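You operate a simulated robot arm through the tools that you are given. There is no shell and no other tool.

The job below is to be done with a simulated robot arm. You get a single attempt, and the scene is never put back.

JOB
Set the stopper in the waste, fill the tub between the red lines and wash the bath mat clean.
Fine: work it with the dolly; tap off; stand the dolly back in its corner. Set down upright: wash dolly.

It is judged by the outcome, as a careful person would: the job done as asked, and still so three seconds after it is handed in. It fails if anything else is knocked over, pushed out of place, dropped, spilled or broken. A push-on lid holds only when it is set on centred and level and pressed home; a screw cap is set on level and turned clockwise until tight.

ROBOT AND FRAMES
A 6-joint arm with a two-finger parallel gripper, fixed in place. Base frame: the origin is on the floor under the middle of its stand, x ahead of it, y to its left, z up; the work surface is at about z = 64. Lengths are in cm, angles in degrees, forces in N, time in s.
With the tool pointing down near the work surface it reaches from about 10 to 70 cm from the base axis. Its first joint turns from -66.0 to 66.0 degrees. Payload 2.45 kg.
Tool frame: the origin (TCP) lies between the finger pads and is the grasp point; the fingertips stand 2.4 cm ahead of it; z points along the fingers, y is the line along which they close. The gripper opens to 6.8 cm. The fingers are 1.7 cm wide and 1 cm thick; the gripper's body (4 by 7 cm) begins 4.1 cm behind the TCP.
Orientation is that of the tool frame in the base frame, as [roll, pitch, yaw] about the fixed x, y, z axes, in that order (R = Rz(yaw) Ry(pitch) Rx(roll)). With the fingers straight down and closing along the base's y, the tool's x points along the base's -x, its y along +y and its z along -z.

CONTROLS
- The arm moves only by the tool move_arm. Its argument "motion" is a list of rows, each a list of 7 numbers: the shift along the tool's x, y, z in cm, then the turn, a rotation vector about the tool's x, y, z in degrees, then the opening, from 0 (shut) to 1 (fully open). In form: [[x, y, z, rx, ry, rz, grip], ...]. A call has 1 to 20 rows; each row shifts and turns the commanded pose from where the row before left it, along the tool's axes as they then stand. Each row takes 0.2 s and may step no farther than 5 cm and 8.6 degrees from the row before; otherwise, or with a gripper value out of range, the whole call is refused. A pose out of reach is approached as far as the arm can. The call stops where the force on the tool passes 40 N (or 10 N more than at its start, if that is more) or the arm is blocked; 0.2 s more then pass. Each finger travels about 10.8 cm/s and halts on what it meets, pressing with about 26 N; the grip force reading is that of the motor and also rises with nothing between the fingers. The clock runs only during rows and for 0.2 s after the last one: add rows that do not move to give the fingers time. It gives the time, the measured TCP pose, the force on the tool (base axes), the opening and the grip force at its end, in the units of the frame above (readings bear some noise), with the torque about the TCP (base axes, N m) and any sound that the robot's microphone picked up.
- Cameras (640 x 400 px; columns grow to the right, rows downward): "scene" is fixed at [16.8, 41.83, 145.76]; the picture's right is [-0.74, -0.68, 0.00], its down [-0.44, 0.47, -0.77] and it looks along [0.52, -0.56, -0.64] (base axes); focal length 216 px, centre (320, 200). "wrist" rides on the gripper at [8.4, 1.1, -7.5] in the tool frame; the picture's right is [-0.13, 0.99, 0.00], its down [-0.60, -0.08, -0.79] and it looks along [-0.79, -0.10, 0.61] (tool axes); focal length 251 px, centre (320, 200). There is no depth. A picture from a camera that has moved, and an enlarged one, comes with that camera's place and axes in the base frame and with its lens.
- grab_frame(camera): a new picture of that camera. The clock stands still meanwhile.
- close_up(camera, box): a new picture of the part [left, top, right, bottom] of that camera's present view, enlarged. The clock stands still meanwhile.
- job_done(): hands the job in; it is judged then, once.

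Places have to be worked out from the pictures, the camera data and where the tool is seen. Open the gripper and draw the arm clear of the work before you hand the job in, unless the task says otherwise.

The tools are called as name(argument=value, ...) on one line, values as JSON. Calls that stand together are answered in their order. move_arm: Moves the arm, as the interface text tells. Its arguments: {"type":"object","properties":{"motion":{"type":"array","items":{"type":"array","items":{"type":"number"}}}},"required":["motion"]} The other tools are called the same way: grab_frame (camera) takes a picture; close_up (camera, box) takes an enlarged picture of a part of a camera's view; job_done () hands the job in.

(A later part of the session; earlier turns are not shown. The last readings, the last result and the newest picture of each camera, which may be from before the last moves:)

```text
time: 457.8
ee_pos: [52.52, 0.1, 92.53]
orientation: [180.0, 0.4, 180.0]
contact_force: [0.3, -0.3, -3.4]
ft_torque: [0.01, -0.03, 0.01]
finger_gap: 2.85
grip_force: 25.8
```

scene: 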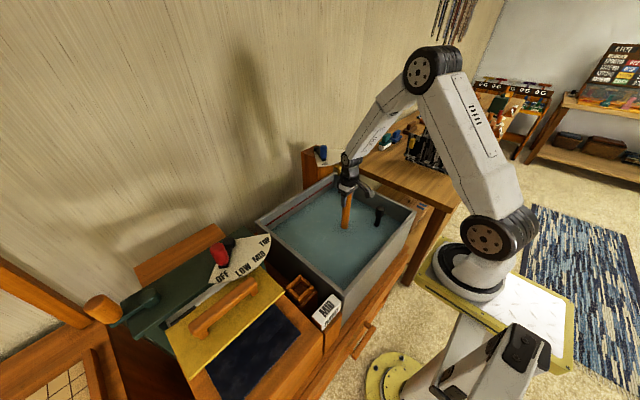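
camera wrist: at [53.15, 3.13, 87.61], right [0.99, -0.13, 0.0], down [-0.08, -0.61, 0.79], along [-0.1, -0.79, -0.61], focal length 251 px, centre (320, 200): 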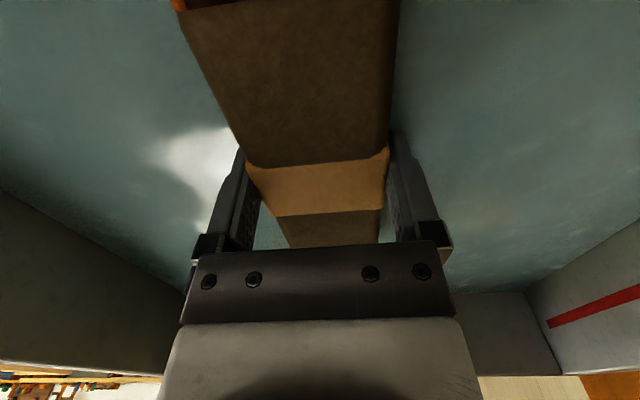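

move_arm(motion=[[0, 0, 0.07, 0, 0.3, 0, 0], [0, 0, 0, 0, 0, 0, 0]])

move_arm(motion=[[0, 0, 0.07, 0, 0, 0, 0], [0, 0, 0, 0, 0, 0, 0]])

move_arm(motion=[[0, 0, 0.06, 0, 0, 0, 0], [0, 0, 0, 0, 0, 0, 0]])

```text
time: 458.4
ee_pos: [52.6, 0.03, 92.52]
orientation: [180.0, 0.1, 180.0]
contact_force: [-1.2, -1.5, 6.5]
ft_torque: [-0.26, -0.04, -0.05]
finger_gap: 2.85
grip_force: 26.1
```

```text
time: 459.0
ee_pos: [52.63, 0.11, 92.54]
orientation: [180.0, 0.1, 179.9]
contact_force: [-2.5, -3.6, 23.8]
ft_torque: [-0.39, -0.09, -0.06]
finger_gap: 2.82
grip_force: 25.9
```

```text
time: 459.4
ee_pos: [52.65, 0.2, 92.52]
orientation: [179.9, 0.3, 180.0]
contact_force: [-3.5, -1.3, 8.8]
ft_torque: [0.28, 0.38, 0.09]
finger_gap: 2.86
grip_force: 25.8
stopped in row 2: the force on the tool passed its limit at 42 N (the readings are from after the stop); the commanded pose is now the measured one
```

move_arm(motion=[[0, 0, -3, 0, 0, 0, 0], [0, 0, 2.5, 0, 0, 0, 0], [0, 0, 0.57, 0, 0, 0, 0], [0, 0, 0, 0, 0, 0, 0], [0, 0, -3, 0, 0, 0, 0], [0, 0, 2.5, 0, 0, 0, 0], [0, 0, 0.5, 0, 0, 0, 0], [0, 0, 0, 0, 0, 0, 0], [0, 0, -3, 0, 0, 0, 0], [0, 0, 2.5, 0, 0, 0, 0], [0, 0, 0.5, 0, 0, 0, 0], [0, 0, 0, 0, 0, 0, 0], [0, 0, -3, 0, 0, 0, 0], [0, 0, 2.5, 0, 0, 0, 0], [0, 0, 0.5, 0, 0, 0, 0], [0, 0, 0, 0, 0, 0, 0], [0, 0, -3, 0, 0, 0, 0], [0, 0, 2.5, 0, 0, 0, 0], [0, 0, 0.5, 0, 0, 0, 0], [0, 0, 0, 0, 0, 0, 0]])

move_arm(motion=[[0, 0, -3, 0, 0, 0, 0], [0, 0, 2.5, 0, 0, 0, 0], [0, 0, 0.52, 0, 0, 0, 0], [0, 0, 0, 0, 0, 0, 0], [0, 0, -3, 0, 0, 0, 0], [0, 0, 2.5, 0, 0, 0, 0], [0, 0, 0.5, 0, 0, 0, 0], [0, 0, 0, 0, 0, 0, 0], [0, 0, -3, 0, 0, 0, 0], [0, 0, 2.5, 0, 0, 0, 0], [0, 0, 0.5, 0, 0, 0, 0], [0, 0, 0, 0, 0, 0, 0], [0, 0, -3, 0, 0, 0, 0], [0, 0, 2.5, 0, 0, 0, 0], [0, 0, 0.5, 0, 0, 0, 0], [0, 0, 0, 0, 0, 0, 0], [0, 0, -3, 0, 0, 0, 0], [0, 0, 2.5, 0, 0, 0, 0], [0, 0, 0.5, 0, 0, 0, 0], [0, 0, 0, 0, 0, 0, 0]])

```text
time: 463.6
ee_pos: [52.58, 0.2, 92.51]
orientation: [-179.9, 0.2, 180.0]
contact_force: [-0.3, 0.0, -3.9]
ft_torque: [0.04, 0.02, -0.01]
finger_gap: 2.84
grip_force: 26.3
```

```text
time: 467.8
ee_pos: [52.86, 0.04, 92.63]
orientation: [180.0, 0.3, -180.0]
contact_force: [-5.0, 0.1, 21.5]
ft_torque: [0.13, 0.46, 0.0]
finger_gap: 2.83
grip_force: 26.0
```

I'll park the dolly and check the mat again.

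move_arm(motion=[[0, 0, -2.5, 0, 0, 0, 0], [0, 0, -2.5, 0, 0, 0, 0], [-2.4, 1.3, 0, 0, 0, 0, 0], [-2.4, 1.3, 0, 0, 0, 0, 0], [-2.4, 1.3, 0, 0, 0, 0, 0], [-2.4, 1.3, 0, 0, 0, 0, 0], [-2.4, 1.3, 0, 0, 0, 0, 0], [-2.1, 1.4, 0, 0, 0, 0, 0], [0, 0, 2, 0, 0, 0, 0], [0, 0, 3, 0, 0, 0, 0], [0, 0, 3, 0, 0, 0, 0], [0, 0, 1.5, 0, 0, 0, 0], [0, 0, 0.3, 0, 0, 0, 0], [0, 0, 0, 0, 0, 0, 0]])

move_arm(motion=[[0, 0, 0.15, 0, 0, 0, 0], [0, 0, 0.1, 0, 0, 0, 0], [0, 0, 0, 0, 0, 0, 0]])

```text
time: 470.8
ee_pos: [66.71, 8.06, 87.58]
orientation: [-179.9, 0.3, 180.0]
contact_force: [-3.3, -1.2, 6.5]
ft_torque: [-0.32, 0.31, -0.05]
finger_gap: 2.81
grip_force: 26.4
```

```text
time: 471.6
ee_pos: [66.88, 8.02, 87.5]
orientation: [-180.0, 0.4, 180.0]
contact_force: [-10.5, -2.1, 33.0]
ft_torque: [-0.44, 0.97, -0.05]
finger_gap: 2.88
grip_force: 26.2
```

move_arm(motion=[[0, 0, -0.12, 0, 0, 0, 0], [0, 0, 0, 0, 0, 0, 0.45], [0, 0, 0, 0, 0, 0, 0.6], [0, 0, 0, 0, 0, 0, 0.9], [0, 0, 0, 0, 0, 0, 1], [0, 0, -1, 0, 0, 0, 1], [0, 0, -2, 0, 0, 0, 1], [0, 0, -3, 0, 0, 0, 1], [0, 0, -4, 0, 0, 0, 1], [0, 0, -4, 0, 0, 0, 1], [0, 0, -2, 0, 0, 0, 1], [3, -2.7, 0, 0, 0, 8.2, 1], [0, 0, 0, 0, 0, 8.2, 1], [0, 0, 0, 0, 0, 8.2, 1], [0, 0, 0, 0, 0, 8.2, 1], [0, 0, 0, 0, 0, 8.2, 1], [0, 0, 0, 0, 0, 8.2, 1], [0, 0, 0, 0, 0, 8.2, 1], [0, 0, 0, 0, 0, 8.2, 1], [0, 0, 0, 0, 0, 8.2, 1]])

move_arm(motion=[[0, 0, 0, 0, 0, 8.1, 1], [0, 0, 0, 0, 0, 8.1, 1], [-3.5, -2.9, 0, 0, 0, 0, 1], [-3.5, -2.9, 0, 0, 0, 0, 1], [-3.5, -2.9, 0, 0, 0, 0, 1], [-0.1, -2.9, 0, 0, 0, 0, 1], [0, 0, 4, 0, 0, 0, 1], [0, 0, 4, 0, 0, 0, 1], [0, 0, 4, 0, 0, 0, 1], [0, 0, 4, 0, 0, 0, 1], [0, 0, 4, 0, 0, 0, 1], [0, 0, 0, 0, 0, 0, 1]])

```text
time: 475.8
ee_pos: [63.72, 5.33, 103.48]
orientation: [179.8, 0.2, 106.0]
contact_force: [0.3, -0.1, -0.1]
ft_torque: [-0.02, -0.01, 0.02]
finger_gap: 6.83
grip_force: 0.0
```

```text
time: 478.4
ee_pos: [52.07, -5.23, 83.32]
orientation: [179.8, 0.1, 90.0]
contact_force: [-0.3, 0.1, 0.3]
ft_torque: [0.01, -0.01, 0.0]
finger_gap: 6.78
grip_force: 0.0
```

move_arm(motion=[[0, 0, 4, 0, 0, 0, 1], [0, 0, 4, 0, 0, 0, 1], [0, 0, 2.3, 0, 0, 0, 1], [0, 0, 0.5, 0, 0, 0, 1], [0, 0, 0.5, 0, 0, 0, 1], [0, 0, 0.5, 0, 0, 0, 1], [0, 0, 0.5, 0, 0, 0, 1], [0, 0, 0.5, 0, 0, 0, 1], [0, 0, 0.5, 0, 0, 0, 1], [0, 0, 0.5, 0, 0, 0, 1], [0, 0, 0.5, 0, 0, 0, 1], [0, 0, 0.2, 0, 0, 0, 1], [0, 0, 0, 0, 0, 0, 1]])

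move_arm(motion=[[0, 0, 0, 0, 0, 0, 0.8], [0, 0, 0, 0, 0, 0, 0.5], [0, 0, 0, 0, 0, 0, 0.2], [0, 0, 0, 0, 0, 0, 0.2], [0, 0, -0.5, 0, 0, 0, 0.2], [0, 0, -0.8, 0, 0, 0, 0.2], [0, 0, -1, 0, 0, 0, 0.2], [0, 0, -1, 0, 0, 0, 0.2], [0, 0, -1, 0, 0, 0, 0.2], [0, 0, -1, 0, 0, 0, 0.2], [0, 0, -1, 0, 0, 0, 0.2], [0, 0, -1, 0, 0, 0, 0.2], [0, 0, -1, 0, 0, 0, 0.2], [0, 0, -1, 0, 0, 0, 0.2], [0, 0, -1, 0, 0, 0, 0.2], [0, 0, -0.7, 0, 0, 0, 0.2], [0, 0, 0, 0, 0, 0, 0.2]])

close_up(camera="scene", box=[310, 210, 380, 260])

grab_frame(camera="wrist")

```text
time: 481.2
ee_pos: [52.24, -5.26, 68.87]
orientation: [179.7, -0.1, 90.0]
contact_force: [0.1, -0.2, 0.3]
ft_torque: [-0.02, -0.02, 0.01]
finger_gap: 6.8
grip_force: 0.1
```

```text
time: 484.8
ee_pos: [52.19, -5.42, 80.02]
orientation: [179.8, 0.1, 90.0]
contact_force: [-0.6, -0.5, -2.8]
ft_torque: [0.03, 0.01, -0.03]
finger_gap: 5.77
grip_force: 25.9
```

```text
8.00 times, centred on (345, 235) of scene
camera zoom: at [16.81, 41.83, 145.76], right [-0.74, -0.68, 0.0], down [-0.44, 0.47, -0.77], along [0.52, -0.56, -0.64], focal length 1727 px, centre (120, -80)
```

zoom: 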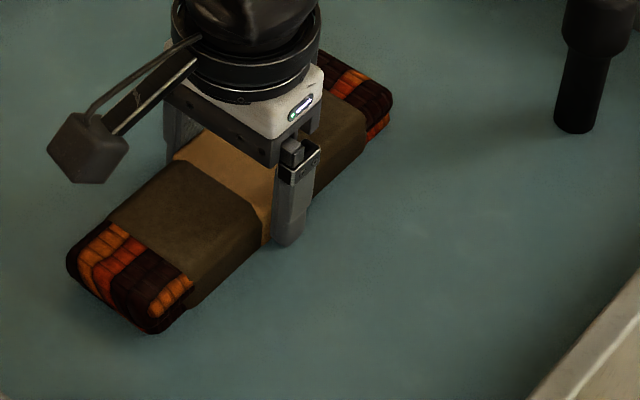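

```text
taken
camera wrist: at [53.24, 3.09, 87.62], right [0.99, -0.13, 0.0], down [-0.08, -0.6, 0.79], along [-0.1, -0.79, -0.61], focal length 251 px, centre (320, 200)
```

wrist: 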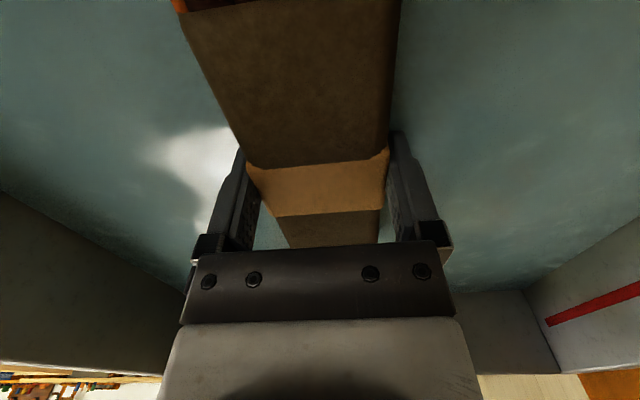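

Same again. One thing I haven't achieved is long, continuous rubbing, because the rigid hold jams. I'll set the mat down and rub with the dolly resting under its own weight, the fingers only loosely guiding the handle.

move_arm(motion=[[0, 0, 1, 0, 0, 0, 0.2], [0, 0, 1, 0, 0, 0, 0.2], [0, 0, 1, 0, 0, 0, 0.2], [0, 0, 1, 0, 0, 0, 0.2], [0, 0, 1, 0, 0, 0, 0.2], [0, 0, 1, 0, 0, 0, 0.2], [0, 0, 1, 0, 0, 0, 0.2], [0, 0, 1, 0, 0, 0, 0.2], [0, 0, 1, 0, 0, 0, 0.2], [0, 0, 1, 0, 0, 0, 0.2], [0, 0, 0.6, 0, 0, 0, 0.2], [0, 0, 0.4, 0, 0, 0, 0.2], [0, 0, 0.2, 0, 0, 0, 0.2], [0, 0, 0, 0, 0, 0, 0.2]])

move_arm(motion=[[0, 0, 0, 0, 0, 0, 0.95], [0, 0, 0, 0, 0, 0, 1], [0, 0, 0, 0, 0, 0, 1], [0, 0, -1, 0, 0, 0, 1], [0, 0, -2, 0, 0, 0, 1], [0, 0, -3, 0, 0, 0, 1], [0, 0, -4, 0, 0, 0, 1], [0, 0, -4, 0, 0, 0, 1], [0, 0, -4, 0, 0, 0, 1], [0, 0, -4, 0, 0, 0, 1], [0, 0, -4, 0, 0, 0, 1], [0, 0, -4, 0, 0, 0, 1], [0, 0, -4, 0, 0, 0, 1]])

close_up(camera="wrist", box=[0, 180, 120, 280])

move_arm(motion=[[0, 0, 0, 0, 0, -8.2, 1], [0, 0, 0, 0, 0, -8.2, 1], [0, 0, 0, 0, 0, -8.2, 1], [0, 0, 0, 0, 0, -8.2, 1], [0, 0, 0, 0, 0, -8.2, 1], [0, 0, 0, 0, 0, -8.2, 1], [0, 0, 0, 0, 0, -8.2, 1], [0, 0, 0, 0, 0, -8.2, 1], [0, 0, 0, 0, 0, -8.2, 1], [0, 0, 0, 0, 0, -8.2, 1], [0, 0, 0, 0, 0, -8, 1], [-3.6, 3.3, 0, 0, 0, 0, 1], [-3.6, 3.3, 0, 0, 0, 0, 1], [-3.6, 3.3, 0, 0, 0, 0, 1], [-3.6, 3.3, 0, 0, 0, 0, 1], [0, 0, 0, 0, 0, 0, 1]])

close_up(camera="wrist", box=[260, 0, 380, 90])

```text
time: 487.9
ee_pos: [52.32, -5.27, 68.85]
orientation: [179.9, -0.1, 90.0]
contact_force: [-4.1, 1.5, 9.2]
ft_torque: [-0.08, -0.18, -0.08]
finger_gap: 5.79
grip_force: 26.7
stopped in row 14: the force on the tool passed its limit at 42 N (the readings are from after the stop); the commanded pose is now the measured one
```

```text
time: 490.7
ee_pos: [52.29, -5.35, 102.71]
orientation: [179.8, 0.0, 90.0]
contact_force: [-0.5, -0.1, 0.5]
ft_torque: [-0.02, -0.01, 0.0]
finger_gap: 6.81
grip_force: 0.1
```

```text
4.00 times, centred on (60, 230) of wrist
camera zoom: at [53.34, 3.06, 110.32], right [0.99, -0.13, 0.0], down [-0.08, -0.6, 0.79], along [-0.1, -0.79, -0.61], focal length 1006 px, centre (1360, 80)
```

zoom: 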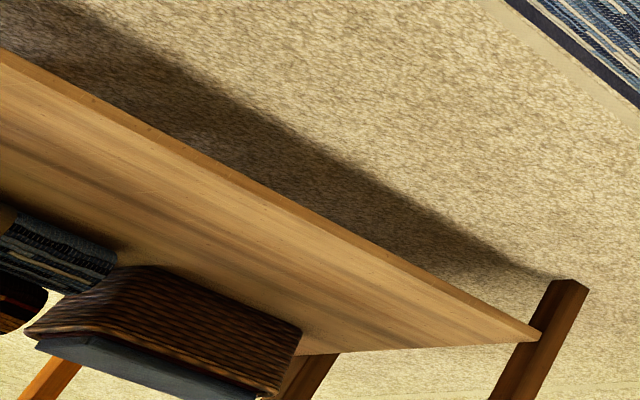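

```text
time: 494.1
ee_pos: [66.65, 8.17, 102.81]
orientation: [180.0, 0.1, -179.9]
contact_force: [-0.7, -0.1, -0.3]
ft_torque: [-0.02, -0.02, 0.02]
finger_gap: 6.81
grip_force: 0.0
```

```text
4.44 times, centred on (320, 45) of wrist
camera zoom: at [58.31, 9.27, 110.45], right [0.13, 0.99, 0.0], down [0.6, -0.08, 0.79], along [0.79, -0.1, -0.61], focal length 1118 px, centre (320, 889)
```

zoom: 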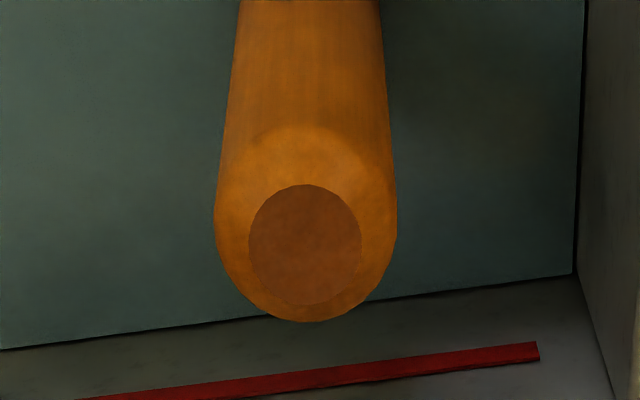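

move_arm(motion=[[0.5, -0.17, 4, 0, 0, 0, 1], [0, 0, 4, 0, 0, 0, 1], [0, 0, 4, 0, 0, 0, 1], [0, 0, 2.8, 0, 0, 0, 1], [0, 0, 0, 0, 0, 0, 1], [0, 0, 0, 0, 0, 0, 0], [0, 0, 0, 0, 0, 0, 0], [0, 0, 0, 0, 0, 0, 0], [0, 0, -1, 0, 0, 0, 0], [0, 0, -2, 0, 0, 0, 0], [0, 0, -2, 0, 0, 0, 0], [0, 0, -2, 0, 0, 0, 0], [2.35, -1.1, 0, 0, 0, 0, 0], [2.35, -1.1, 0, 0, 0, 0, 0], [2.35, -1.1, 0, 0, 0, 0, 0], [2.35, -1.1, 0, 0, 0, 0, 0], [2.35, -1.1, 0, 0, 0, 0, 0], [2.2, -1.1, 0, 0, 0, 0, 0], [0, 0, 0, 0, 0, 0, 0]])

grab_frame(camera="wrist")

```text
time: 498.1
ee_pos: [52.38, 1.22, 95.03]
orientation: [180.0, 0.2, 179.9]
contact_force: [0.6, -0.2, -3.5]
ft_torque: [0.01, 0.0, 0.0]
finger_gap: 2.86
grip_force: 25.9
```

```text
taken
camera wrist: at [43.97, 2.25, 102.72], right [0.13, 0.99, 0.0], down [0.6, -0.08, 0.8], along [0.79, -0.1, -0.61], focal length 251 px, centre (320, 200)
```

wrist: 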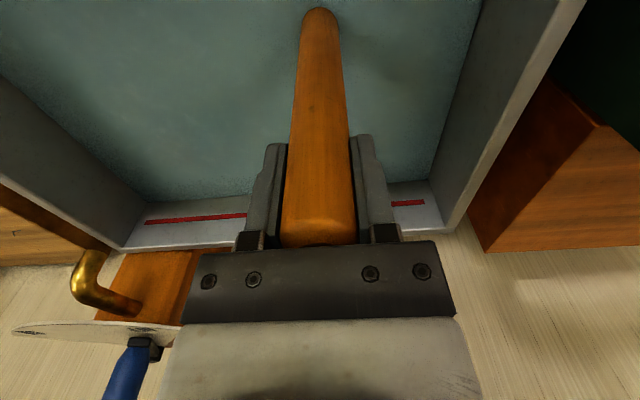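

move_arm(motion=[[0, 0, 1.2, 0, 0.15, 0, 0], [0, 0, 0.7, 0, 0, 0, 0], [0, 0, 0.15, 0, 0, 0, 0], [0, 0, 0, 0, 0, 0, 0]])

```text
time: 499.1
ee_pos: [52.25, 1.14, 93.0]
orientation: [180.0, 0.0, 180.0]
contact_force: [-0.4, 0.1, -4.6]
ft_torque: [0.01, 0.0, -0.01]
finger_gap: 2.84
grip_force: 26.1
```

move_arm(motion=[[0, 0, 0.1, 0, 0, 0, 0], [0, 0, 0.05, 0, 0, 0, 0], [0, 0, 0, 0, 0, 0, 0]])

```text
time: 499.9
ee_pos: [52.23, 1.22, 92.94]
orientation: [-180.0, 0.0, 179.9]
contact_force: [-0.6, -2.2, 1.2]
ft_torque: [-0.3, 0.07, -0.04]
finger_gap: 2.84
grip_force: 26.0
```

Light contact. Loosening the fingers just enough to guide the handle and testing a short rub along y.

move_arm(motion=[[0, 0, 0, 0, 0, 0, 0.45], [0, 0, 0, 0, 0, 0, 0.45], [0, -0.6, 0, 0, 0, 0, 0.45], [0, -0.6, 0, 0, 0, 0, 0.45], [0, -0.6, 0, 0, 0, 0, 0.45], [0, 0.6, 0, 0, 0, 0, 0.45], [0, 0.6, 0, 0, 0, 0, 0.45], [0, 0.6, 0, 0, 0, 0, 0.45]])

grab_frame(camera="wrist")

close_up(camera="scene", box=[270, 180, 390, 280])

```text
time: 501.7
ee_pos: [52.17, 1.24, 92.7]
orientation: [179.9, -0.1, 179.9]
contact_force: [-0.5, 1.1, 0.0]
ft_torque: [0.0, 0.03, -0.01]
finger_gap: 3.13
grip_force: 0.3
```

```text
taken
camera wrist: at [43.81, 2.35, 100.44], right [0.13, 0.99, 0.0], down [0.6, -0.08, 0.79], along [0.79, -0.1, -0.61], focal length 251 px, centre (320, 200)
```

wrist: 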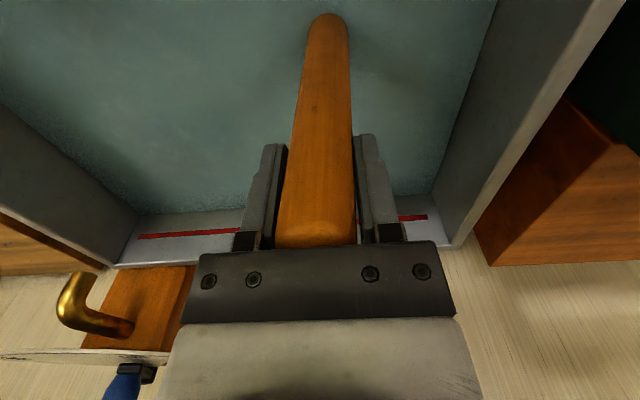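

```text
4.00 times, centred on (330, 230) of scene
camera zoom: at [16.81, 41.84, 145.76], right [-0.74, -0.68, 0.0], down [-0.44, 0.47, -0.77], along [0.52, -0.56, -0.64], focal length 864 px, centre (280, 80)
```

zoom: 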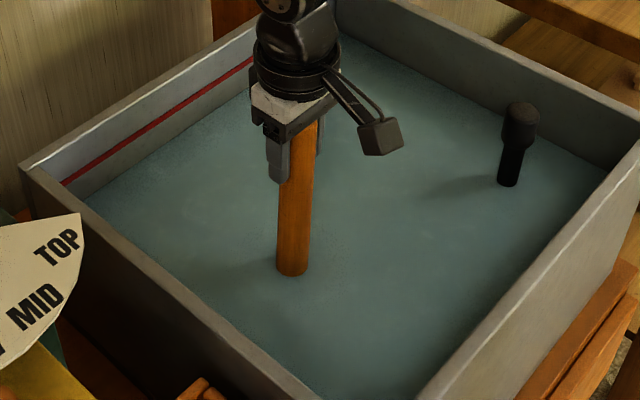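

It works: the dolly drags along under its own weight. Tightening the slack a touch and making long sweeps along the mat.

move_arm(motion=[[0, 0, 0, 0, 0, 0, 0.43], [0, -1.2, 0, 0, 0, 0, 0.43], [0, -1.2, 0, 0, 0, 0, 0.43], [0, -1.2, 0, 0, 0, 0, 0.43], [0, -1.2, 0, 0, 0, 0, 0.43], [0, -1.2, 0, 0, 0, 0, 0.43], [0, -1.2, 0, 0, 0, 0, 0.43], [0, -1.2, 0, 0, 0, 0, 0.43], [0, -1.2, 0, 0, 0, 0, 0.43], [0, -1.2, 0, 0, 0, 0, 0.43], [0, -1.2, 0, 0, 0, 0, 0.43], [0, 1.2, 0, 0, 0, 0, 0.43], [0, 1.2, 0, 0, 0, 0, 0.43], [0, 1.2, 0, 0, 0, 0, 0.43], [0, 1.2, 0, 0, 0, 0, 0.43], [0, 1.2, 0, 0, 0, 0, 0.43], [0, 1.2, 0, 0, 0, 0, 0.43], [0, 1.2, 0, 0, 0, 0, 0.43], [0, 1.2, 0, 0, 0, 0, 0.43], [0, 1.2, 0, 0, 0, 0, 0.43]])

grab_frame(camera="wrist")

close_up(camera="scene", box=[270, 180, 390, 280])

```text
time: 505.9
ee_pos: [52.22, -0.01, 92.83]
orientation: [179.9, 0.1, 179.9]
contact_force: [0.9, 1.3, -0.1]
ft_torque: [0.01, 0.03, 0.0]
finger_gap: 3.01
grip_force: 0.4
```

```text
taken
camera wrist: at [43.86, 1.17, 100.47], right [0.13, 0.99, 0.0], down [0.6, -0.08, 0.79], along [0.79, -0.1, -0.61], focal length 251 px, centre (320, 200)
```

wrist: 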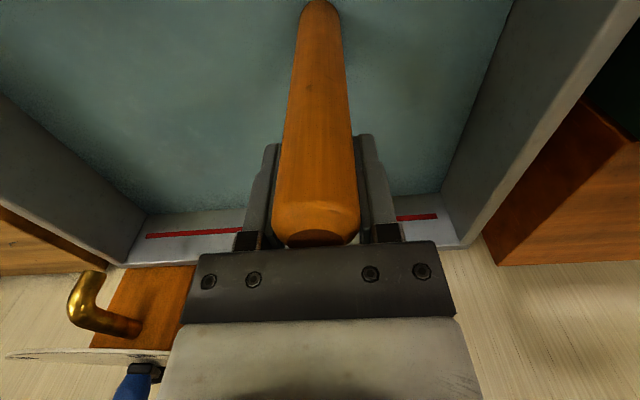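

```text
4.00 times, centred on (330, 230) of scene
camera zoom: at [16.8, 41.84, 145.76], right [-0.74, -0.68, 0.0], down [-0.44, 0.47, -0.77], along [0.52, -0.56, -0.64], focal length 864 px, centre (280, 80)
```

zoom: 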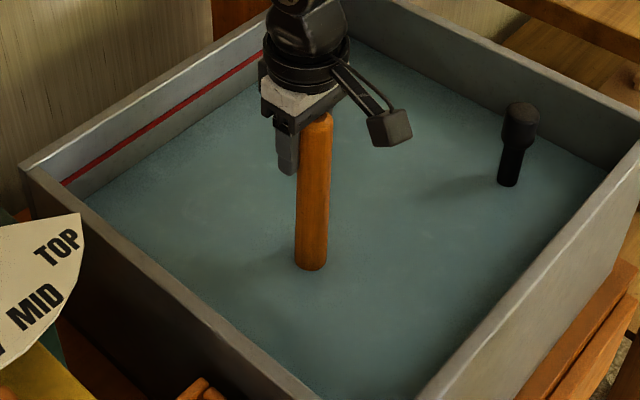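

The dolly has walked about 1.2 cm toward −x between the fingers. I'll shift to re-centre on the handle and grip it before it can slip out.

move_arm(motion=[[0.5, 0, 0, 0, 0, 0, 0.44], [0.5, 0, 0, 0, 0, 0, 0.44], [0.3, 0, 0, 0, 0, 0, 0.44], [0, 0, 0, 0, 0, 0, 0.44]])

grab_frame(camera="wrist")

close_up(camera="scene", box=[290, 190, 370, 260])

```text
time: 506.9
ee_pos: [50.92, 0.02, 92.75]
orientation: [180.0, 0.0, 180.0]
contact_force: [1.0, 0.3, 0.7]
ft_torque: [-0.02, 0.01, -0.01]
finger_gap: 3.08
grip_force: 0.4
```

```text
taken
camera wrist: at [42.54, 1.11, 100.48], right [0.13, 0.99, 0.0], down [0.6, -0.08, 0.79], along [0.79, -0.1, -0.61], focal length 251 px, centre (320, 200)
```

wrist: 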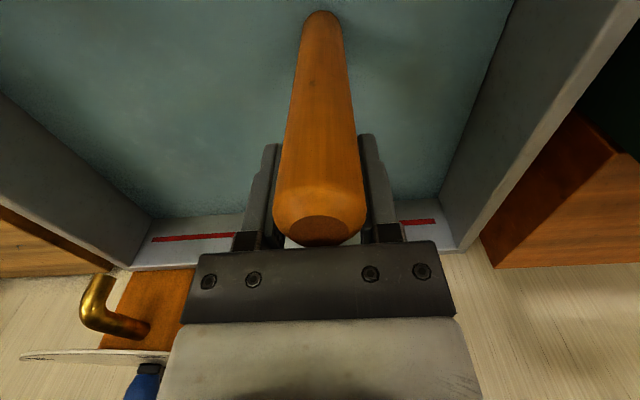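

```text
5.71 times, centred on (330, 225) of scene
camera zoom: at [16.8, 41.84, 145.76], right [-0.74, -0.68, 0.0], down [-0.44, 0.47, -0.77], along [0.52, -0.56, -0.64], focal length 1234 px, centre (263, 57)
```

zoom: 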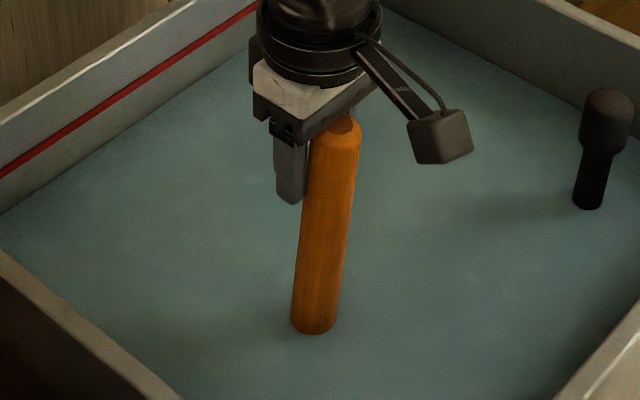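

The handle leans a few degrees and gets dragged along. I'll open the fingers a little so that it settles upright on the mat, then line up and grip it properly.

move_arm(motion=[[0, 0, 0, 0, 0, 0, 0.52], [0, 0, 0, 0, 0, 0, 0.6], [0, 0, 0, 0, 0, 0, 0.65], [0, 0, 0, 0, 0, 0, 0.65]])

grab_frame(camera="wrist")

close_up(camera="scene", box=[290, 190, 370, 260])

```text
time: 507.9
ee_pos: [50.8, 0.04, 92.82]
orientation: [179.9, -0.1, -179.9]
contact_force: [-0.3, 1.0, 0.6]
ft_torque: [-0.01, 0.0, 0.01]
finger_gap: 4.39
grip_force: 0.1
```

```text
taken
camera wrist: at [42.54, 1.11, 100.47], right [0.13, 0.99, 0.0], down [0.6, -0.08, 0.79], along [0.79, -0.1, -0.61], focal length 251 px, centre (320, 200)
```

wrist: 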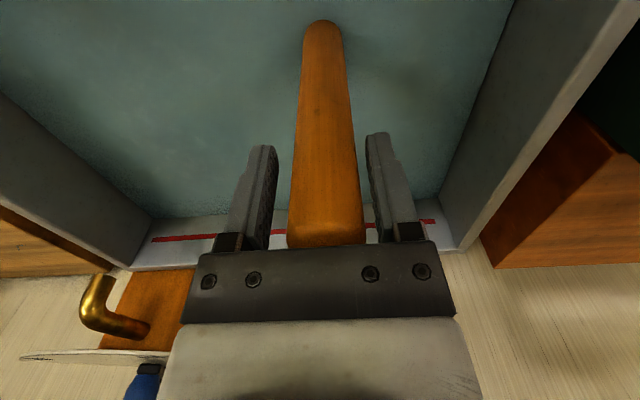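

```text
5.71 times, centred on (330, 225) of scene
camera zoom: at [16.8, 41.83, 145.76], right [-0.74, -0.68, 0.0], down [-0.44, 0.47, -0.77], along [0.52, -0.56, -0.64], focal length 1234 px, centre (263, 57)
```

zoom: 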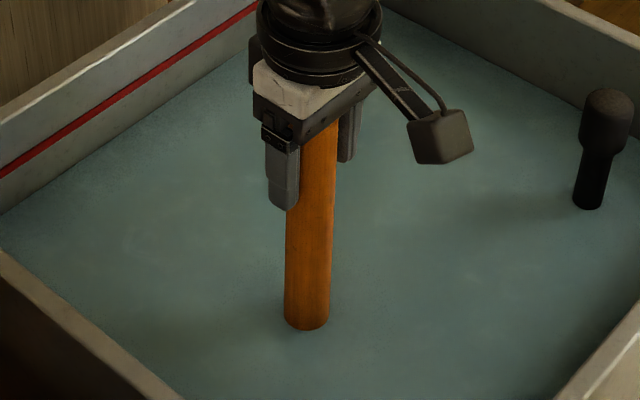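

It settled upright. Shifting slightly to centre on it, then gripping firmly.

move_arm(motion=[[0, 0.35, 0, 0, 0, 0, 0.65], [0, 0, 0, 0, 0, 0, 0.5], [0, 0, 0, 0, 0, 0, 0], [0, 0, 0, 0, 0, 0, 0], [0, 0, 0, 0, 0, 0, 0]])

grab_frame(camera="wrist")

close_up(camera="scene", box=[290, 190, 370, 260])

```text
time: 509.1
ee_pos: [50.84, 0.24, 92.8]
orientation: [-179.9, 0.0, 180.0]
contact_force: [-0.3, -1.6, -0.4]
ft_torque: [-0.17, -0.04, -0.04]
finger_gap: 2.8
grip_force: 26.0
```

```text
taken
camera wrist: at [42.5, 1.48, 100.46], right [0.13, 0.99, 0.0], down [0.6, -0.08, 0.79], along [0.79, -0.1, -0.61], focal length 251 px, centre (320, 200)
```

wrist: 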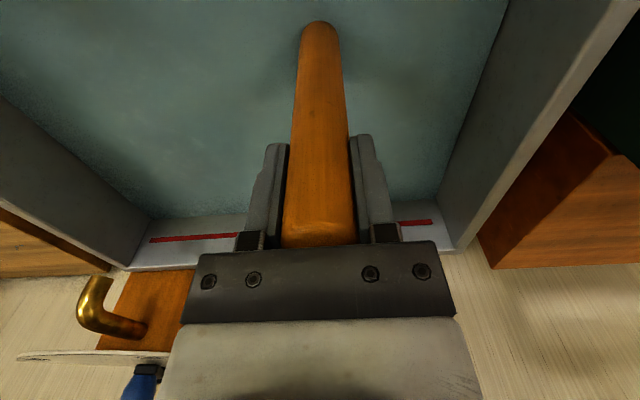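

```text
5.71 times, centred on (330, 225) of scene
camera zoom: at [16.81, 41.83, 145.76], right [-0.74, -0.68, 0.0], down [-0.44, 0.47, -0.77], along [0.52, -0.56, -0.64], focal length 1234 px, centre (263, 57)
```

zoom: 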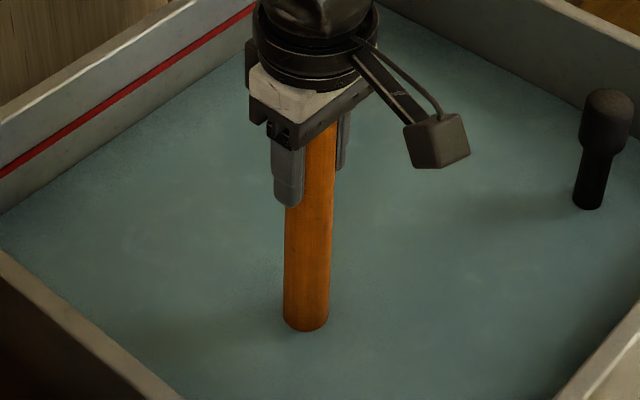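

Gripped securely and upright again — I won't use the loose hold any more. I'll lift, re-centre over the mat, and do firm-grip rubbing with frequent small re-presses.

move_arm(motion=[[0, 0, -1, 0, 0, 0, 0], [-1.3, 1.5, 0, 0, 0, 0, 0], [0, 0, 0.9, 0, 0, 0, 0], [0, 0, 0.15, 0, 0, 0, 0], [0, 0, 0, 0, 0, 0, 0]])

move_arm(motion=[[0, 0, 0.08, 0, 0, 0, 0], [0, 0, 0, 0, 0, 0, 0]])

```text
time: 510.3
ee_pos: [52.16, 1.96, 92.72]
orientation: [-180.0, 0.0, -179.9]
contact_force: [-3.0, 1.7, 9.3]
ft_torque: [0.14, 0.78, 0.01]
finger_gap: 2.82
grip_force: 26.1
```

```text
time: 510.9
ee_pos: [52.31, 1.9, 92.77]
orientation: [180.0, 0.2, -179.9]
contact_force: [-3.8, 4.3, 18.3]
ft_torque: [0.39, 0.66, 0.04]
finger_gap: 2.85
grip_force: 25.9
```

move_arm(motion=[[0, -0.7, -0.04, 0, 0, 0, 0], [0, -0.7, 0, 0, 0, 0, 0], [0, -0.7, 0, 0, 0, 0, 0], [0, 0.7, 0, 0, 0, 0, 0], [0, 0.7, 0.02, 0, 0, 0, 0], [0, 0.7, 0, 0, 0, 0, 0], [0, -0.7, 0.02, 0, 0, 0, 0], [0, -0.7, 0, 0, 0, 0, 0], [0, -0.7, 0.02, 0, 0, 0, 0], [0, 0.7, 0, 0, 0, 0, 0], [0, 0.7, 0.02, 0, 0, 0, 0], [0, 0.7, 0, 0, 0, 0, 0], [0, -0.7, 0.02, 0, 0, 0, 0], [0, -0.7, 0, 0, 0, 0, 0], [0, -0.7, 0.02, 0, 0, 0, 0], [0, 0.7, 0, 0, 0, 0, 0], [0, 0.7, 0.02, 0, 0, 0, 0], [0, 0.7, 0, 0, 0, 0, 0]])

```text
time: 514.7
ee_pos: [52.33, 1.92, 92.49]
orientation: [-180.0, 0.1, -179.9]
contact_force: [-0.8, -0.2, -3.3]
ft_torque: [-0.05, 0.0, -0.01]
finger_gap: 2.85
grip_force: 25.9
```

Rubbing keeps slipping the handle. For completeness I'll cover the places I haven't struck yet: the extreme ends and the two long edges of the mat, with steady strokes.

move_arm(motion=[[0, 1.2, -3, 0, 0, 0, 0], [0, 1.2, 0, 0, 0, 0, 0], [0, 0, 2.5, 0, 0, 0, 0], [0, 0, 0.7, 0, 0, 0, 0], [0, 0, -3.2, 0, 0, 0, 0], [0, 0, 2.5, 0, 0, 0, 0], [0, 0, 0.7, 0, 0, 0, 0], [0, 0, -3.2, 0, 0, 0, 0], [0, 0, 2.5, 0, 0, 0, 0], [0, 0, 0.7, 0, 0, 0, 0], [0, 0, -3.2, 0, 0, 0, 0], [0, 0, 2.5, 0, 0, 0, 0], [0, 0, 0.72, 0, 0, 0, 0], [0, 0, -3.2, 0, 0, 0, 0], [0, 0, 2.5, 0, 0, 0, 0], [0, 0, 0.7, 0, 0, 0, 0], [0, 0, 0, 0, 0, 0, 0]])

move_arm(motion=[[-1.6, -1.5, -3, 0, 0, 0, 0], [0, 0, 2.4, 0, 0, 0, 0], [0, 0, 0.62, 0, 0, 0, 0], [0, -3, -3, 0, 0, 0, 0], [0, 0, 2.4, 0, 0, 0, 0], [0, 0, 0.6, 0, 0, 0, 0], [0, -3, -3, 0, 0, 0, 0], [0, 0, 2.4, 0, 0, 0, 0], [0, 0, 0.62, 0, 0, 0, 0], [0, -3, -3, 0, 0, 0, 0], [0, 0, 2.4, 0, 0, 0, 0], [0, 0, 0.6, 0, 0, 0, 0], [0, -3, -3, 0, 0, 0, 0], [0, 0, 2.4, 0, 0, 0, 0], [0, 0, 0.6, 0, 0, 0, 0], [0, -3, -3, 0, 0, 0, 0], [0, 0, 2.4, 0, 0, 0, 0], [0, 0, 0.6, 0, 0, 0, 0], [0, 0, 0, 0, 0, 0, 0]])

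```text
time: 518.3
ee_pos: [52.24, 4.2, 92.48]
orientation: [179.9, 0.1, -180.0]
contact_force: [-1.2, 0.5, 0.4]
ft_torque: [0.08, 0.44, -0.07]
finger_gap: 2.85
grip_force: 25.5
```

```text
time: 522.3
ee_pos: [53.85, -12.38, 92.4]
orientation: [-179.8, 0.2, 180.0]
contact_force: [-2.1, 0.1, 18.7]
ft_torque: [0.51, 0.67, 0.1]
finger_gap: 2.84
grip_force: 25.7
```

move_arm(motion=[[1.6, -2, -3, 0, 0, 0, 0], [0, 0, 2.4, 0, 0, 0, 0], [0, 0, 0.6, 0, 0, 0, 0], [0, 0, -4, 0, 0, 0, 0], [0, 0, 3.4, 0, 0, 0, 0], [0, 0, 0.6, 0, 0, 0, 0], [0, 0, -4, 0, 0, 0, 0], [0, 0, 3.4, 0, 0, 0, 0], [0, 0, 0.62, 0, 0, 0, 0], [0, 0, -4, 0, 0, 0, 0], [0, 0, 3.4, 0, 0, 0, 0], [0, 0, 0.6, 0, 0, 0, 0], [0, 0, -4, 0, 0, 0, 0], [0, 0, 3.4, 0, 0, 0, 0], [0, 0, 0.6, 0, 0, 0, 0], [0, 0, 0, 0, 0, 0, 0]])

move_arm(motion=[[1.7, 2, -3, 0, 0, 0, 0], [0, 0, 2.4, 0, 0, 0, 0], [0, 0, 0.6, 0, 0, 0, 0], [0, 3, -3, 0, 0, 0, 0], [0, 0, 2.4, 0, 0, 0, 0], [0, 0, 0.6, 0, 0, 0, 0], [0, 3, -3, 0, 0, 0, 0], [0, 0, 2.4, 0, 0, 0, 0], [0, 0, 0.62, 0, 0, 0, 0], [0, 3, -3, 0, 0, 0, 0], [0, 0, 2.4, 0, 0, 0, 0], [0, 0, 0.6, 0, 0, 0, 0], [0, 3, -3, 0, 0, 0, 0], [0, 0, 2.4, 0, 0, 0, 0], [0, 0, 0.6, 0, 0, 0, 0], [0, 3, -3, 0, 0, 0, 0], [0, 0, 2.4, 0, 0, 0, 0], [0, 0, 0.6, 0, 0, 0, 0], [0, 0, 0, 0, 0, 0, 0]])

close_up(camera="scene", box=[240, 130, 420, 280])

```text
time: 525.7
ee_pos: [52.29, -14.23, 92.38]
orientation: [-179.9, 0.1, 180.0]
contact_force: [-5.3, 0.2, 17.9]
ft_torque: [0.41, 0.68, 0.1]
finger_gap: 2.84
grip_force: 25.7
```

```text
time: 529.7
ee_pos: [50.3, 2.71, 92.4]
orientation: [-180.0, 0.1, 179.9]
contact_force: [-5.2, -0.5, 17.7]
ft_torque: [-0.15, 0.41, -0.06]
finger_gap: 2.85
grip_force: 25.7
```

```text
2.67 times, centred on (330, 205) of scene
camera zoom: at [16.76, 41.83, 145.77], right [-0.74, -0.68, 0.0], down [-0.44, 0.47, -0.77], along [0.52, -0.56, -0.64], focal length 576 px, centre (293, 187)
```

zoom: 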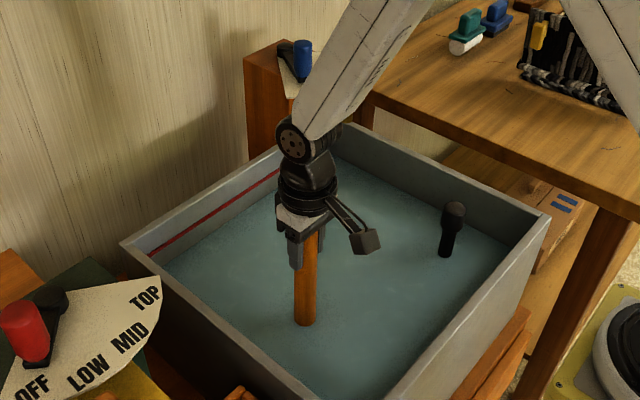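

The whole mat surface is now covered. Returning the dolly to its corner, aiming for its original spot (67.1, 7.95).

move_arm(motion=[[0, 0, -2.5, 0, 0, 0, 0], [0, 0, -2.5, 0, 0, 0, 0], [-2.4, 0.75, 0, 0, 0, 0, 0], [-2.4, 0.75, 0, 0, 0, 0, 0], [-2.4, 0.75, 0, 0, 0, 0, 0], [-2.4, 0.75, 0, 0, 0, 0, 0], [-2.4, 0.75, 0, 0, 0, 0, 0], [-2.4, 0.75, 0, 0, 0, 0, 0], [-2.4, 0.75, 0, 0, 0, 0, 0], [0, 0, 2, 0, 0, 0, 0], [0, 0, 3, 0, 0, 0, 0], [0, 0, 3, 0, 0, 0, 0], [0, 0, 1.2, 0, 0, 0, 0], [0, 0, 0.3, 0, 0, 0, 0], [0, 0, 0, 0, 0, 0, 0]])

move_arm(motion=[[0, 0, 0.15, 0, 0, 0, 0], [0, 0, 0.1, 0, 0, 0, 0], [0, 0, 0, 0, 0, 0, 0]])

```text
time: 532.9
ee_pos: [67.17, 7.97, 87.92]
orientation: [180.0, 0.0, 179.9]
contact_force: [0.3, -1.2, -4.0]
ft_torque: [0.01, -0.01, 0.01]
finger_gap: 2.84
grip_force: 25.7
```

```text
time: 533.7
ee_pos: [67.27, 7.99, 87.51]
orientation: [-179.9, 0.1, -180.0]
contact_force: [-0.1, -0.2, -4.1]
ft_torque: [-0.01, 0.03, 0.03]
finger_gap: 2.86
grip_force: 25.9
```

move_arm(motion=[[0, 0, 0.1, 0, 0, 0, 0], [0, 0, 0.1, 0, 0, 0, 0], [0, 0, 0, 0, 0, 0, 0]])

```text
time: 534.5
ee_pos: [67.22, 7.88, 87.31]
orientation: [180.0, 0.1, 180.0]
contact_force: [-3.7, 0.2, 7.1]
ft_torque: [-0.01, 0.48, -0.01]
finger_gap: 2.83
grip_force: 25.7
```

move_arm(motion=[[0, 0, 0, 0, 0, 0, 0.44], [0, 0, 0, 0, 0, 0, 0.52], [0, 0, 0, 0, 0, 0, 0.65], [0, 0, 0, 0, 0, 0, 0.9], [0, 0, 0, 0, 0, 0, 1], [0, 0, -1, 0, 0, 0, 1], [0, 0, -2, 0, 0, 0, 1], [0, 0, -3, 0, 0, 0, 1], [0, 0, -4, 0, 0, 0, 1], [0, 0, -4, 0, 0, 0, 1], [0, 0, -2, 0, 0, 0, 1], [3, -2.7, 0, 0, 0, 8.2, 1], [0, 0, 0, 0, 0, 8.2, 1], [0, 0, 0, 0, 0, 8.2, 1], [0, 0, 0, 0, 0, 8.2, 1], [0, 0, 0, 0, 0, 8.2, 1], [0, 0, 0, 0, 0, 8.2, 1], [0, 0, 0, 0, 0, 8.2, 1], [0, 0, 0, 0, 0, 8.2, 1], [0, 0, 0, 0, 0, 8.2, 1]])

move_arm(motion=[[0, 0, 0, 0, 0, 8.1, 1], [0, 0, 0, 0, 0, 8.1, 1], [-3.5, -3, 0, 0, 0, 0, 1], [-3.5, -3, 0, 0, 0, 0, 1], [-3.5, -3, 0, 0, 0, 0, 1], [0, -3, 0, 0, 0, 0, 1], [0, 0, 4, 0, 0, 0, 1], [0, 0, 4, 0, 0, 0, 1], [0, 0, 4, 0, 0, 0, 1], [0, 0, 4, 0, 0, 0, 1], [0, 0, 4, 0, 0, 0, 1], [0, 0, 0, 0, 0, 0, 1]])

close_up(camera="scene", box=[240, 130, 420, 280])

```text
time: 538.7
ee_pos: [64.3, 5.3, 103.36]
orientation: [-180.0, -0.1, 106.0]
contact_force: [-0.2, -0.5, 0.1]
ft_torque: [0.0, 0.02, 0.01]
finger_gap: 6.79
grip_force: 0.1
```

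```text
time: 541.3
ee_pos: [52.28, -5.14, 83.33]
orientation: [180.0, 0.0, 90.0]
contact_force: [0.9, 0.1, 0.2]
ft_torque: [-0.02, -0.01, 0.03]
finger_gap: 6.82
grip_force: 0.1
```

```text
2.67 times, centred on (330, 205) of scene
camera zoom: at [16.8, 41.83, 145.76], right [-0.74, -0.68, 0.0], down [-0.44, 0.47, -0.77], along [0.52, -0.56, -0.64], focal length 576 px, centre (293, 187)
```

zoom: 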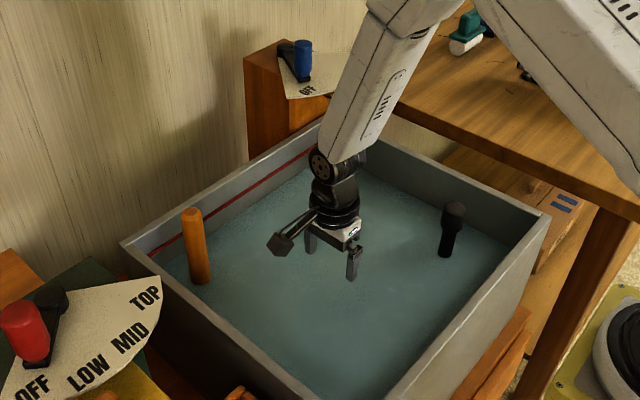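

The dolly is back at its original spot. One more look at the mat, this time lifted fully clear of the water inside the tub.

move_arm(motion=[[0, 0, 4, 0, 0, 0, 1], [0, 0, 4, 0, 0, 0, 1], [0, 0, 2.3, 0, 0, 0, 1], [0, 0, 0.5, 0, 0, 0, 1], [0, 0, 0.5, 0, 0, 0, 1], [0, 0, 0.5, 0, 0, 0, 1], [0, 0, 0.5, 0, 0, 0, 1], [0, 0, 0.5, 0, 0, 0, 1], [0, 0, 0.5, 0, 0, 0, 1], [0, 0, 0.5, 0, 0, 0, 1], [0, 0, 0.5, 0, 0, 0, 1], [0, 0, 0.2, 0, 0, 0, 1], [0, 0, 0, 0, 0, 0, 1]])

move_arm(motion=[[0, 0, 0, 0, 0, 0, 0.8], [0, 0, 0, 0, 0, 0, 0.5], [0, 0, 0, 0, 0, 0, 0.2], [0, 0, 0, 0, 0, 0, 0.2], [0, 0, -0.5, 0, 0, 0, 0.2], [0, 0, -0.8, 0, 0, 0, 0.2], [0, 0, -1, 0, 0, 0, 0.2], [0, 0, -1, 0, 0, 0, 0.2], [0, 0, -1, 0, 0, 0, 0.2], [0, 0, -1, 0, 0, 0, 0.2], [0, 0, -1, 0, 0, 0, 0.2], [0, 0, -1, 0, 0, 0, 0.2], [0, 0, -1, 0, 0, 0, 0.2], [0, 0, -1, 0, 0, 0, 0.2], [0, 0, -1, 0, 0, 0, 0.2], [0, 0, -1, 0, 0, 0, 0.2], [0, 0, -1, 0, 0, 0, 0.2], [0, 0, -1, 0, 0, 0, 0.2], [0, 0, -1, 0, 0, 0, 0.2], [0, 0, 0, 0, 0, 0, 0.2]])

close_up(camera="scene", box=[300, 190, 390, 260])

grab_frame(camera="wrist")

```text
time: 544.1
ee_pos: [52.36, -5.3, 68.79]
orientation: [179.9, 0.0, 90.0]
contact_force: [-0.9, -0.6, 0.7]
ft_torque: [0.01, -0.01, -0.01]
finger_gap: 6.8
grip_force: 0.1
```

```text
time: 548.3
ee_pos: [52.29, -5.31, 82.98]
orientation: [-179.9, 0.0, 90.0]
contact_force: [-0.5, -1.0, -3.7]
ft_torque: [0.02, 0.01, -0.02]
finger_gap: 5.8
grip_force: 26.5
```

```text
5.71 times, centred on (345, 225) of scene
camera zoom: at [16.81, 41.83, 145.76], right [-0.74, -0.68, 0.0], down [-0.44, 0.47, -0.77], along [0.52, -0.56, -0.64], focal length 1234 px, centre (177, 57)
```

zoom: 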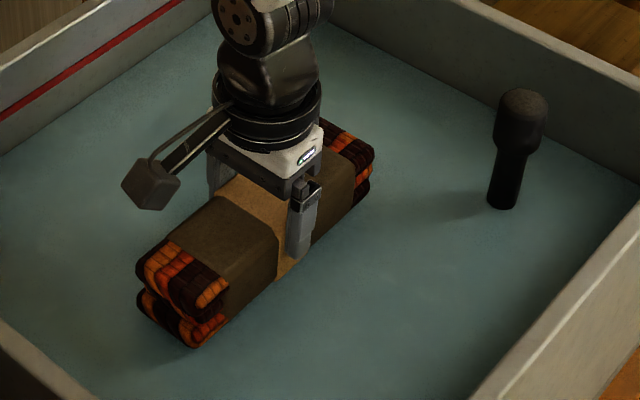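

```text
taken
camera wrist: at [53.43, 3.13, 90.73], right [0.99, -0.13, 0.0], down [-0.08, -0.6, 0.79], along [-0.1, -0.79, -0.61], focal length 251 px, centre (320, 200)
```

wrist: 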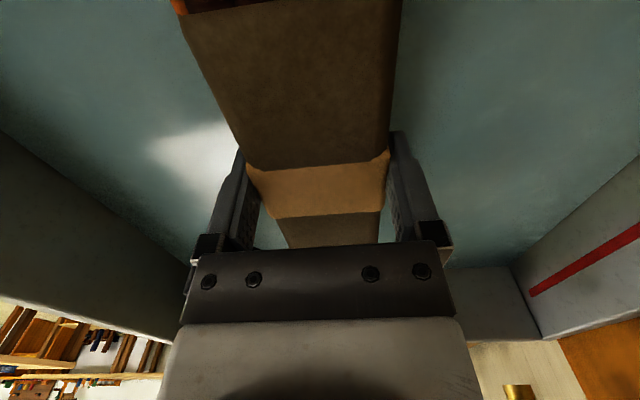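

close_up(camera="scene", box=[316, 216, 352, 246])

close_up(camera="wrist", box=[160, 0, 420, 250])

```text
13.33 times, centred on (334, 231) of scene
camera zoom: at [16.81, 41.83, 145.76], right [-0.74, -0.68, 0.0], down [-0.44, 0.47, -0.77], along [0.52, -0.56, -0.64], focal length 2879 px, centre (133, -213)
```

zoom: 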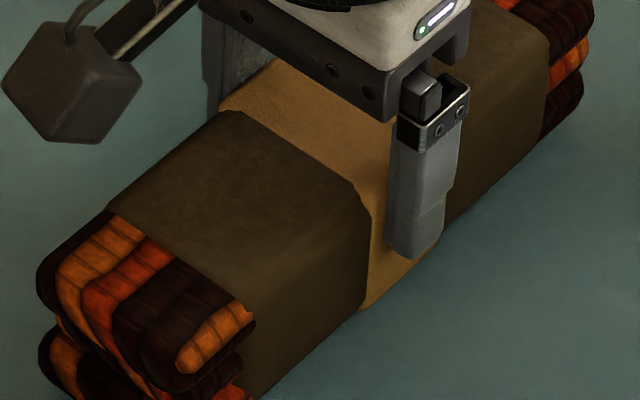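

```text
1.60 times, centred on (290, 125) of wrist
camera zoom: at [53.43, 3.13, 90.73], right [0.99, -0.13, 0.0], down [-0.08, -0.6, 0.79], along [-0.1, -0.79, -0.61], focal length 402 px, centre (368, 320)
```

zoom: 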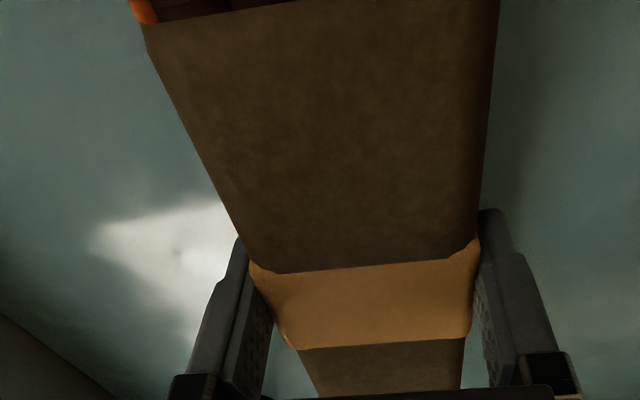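

close_up(camera="scene", box=[310, 160, 360, 220])

close_up(camera="scene", box=[250, 150, 360, 250])

```text
6.67 times, centred on (335, 190) of scene
camera zoom: at [16.81, 41.83, 145.76], right [-0.74, -0.68, 0.0], down [-0.44, 0.47, -0.77], along [0.52, -0.56, -0.64], focal length 1439 px, centre (220, 267)
```

zoom: 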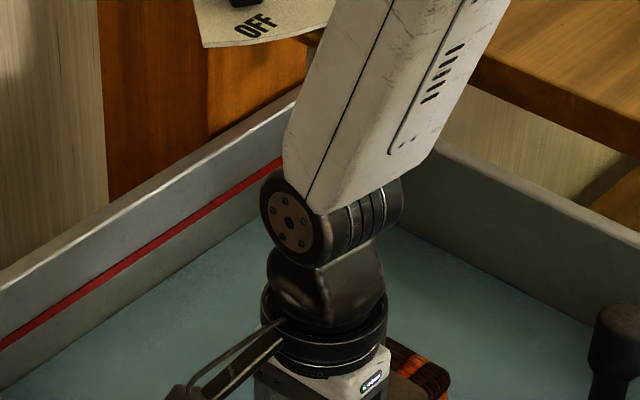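

```text
4.00 times, centred on (305, 200) of scene
camera zoom: at [16.81, 41.83, 145.76], right [-0.74, -0.68, 0.0], down [-0.44, 0.47, -0.77], along [0.52, -0.56, -0.64], focal length 864 px, centre (380, 200)
```

zoom: 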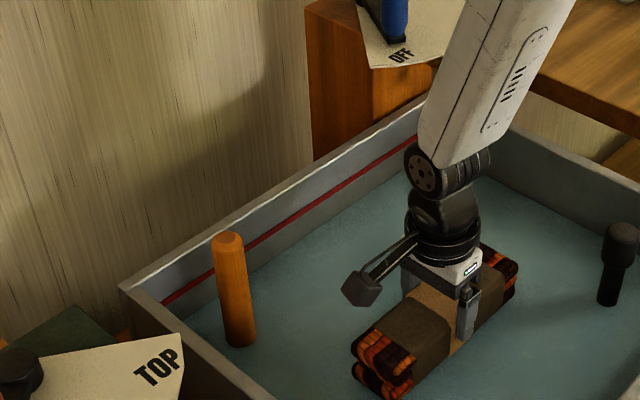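

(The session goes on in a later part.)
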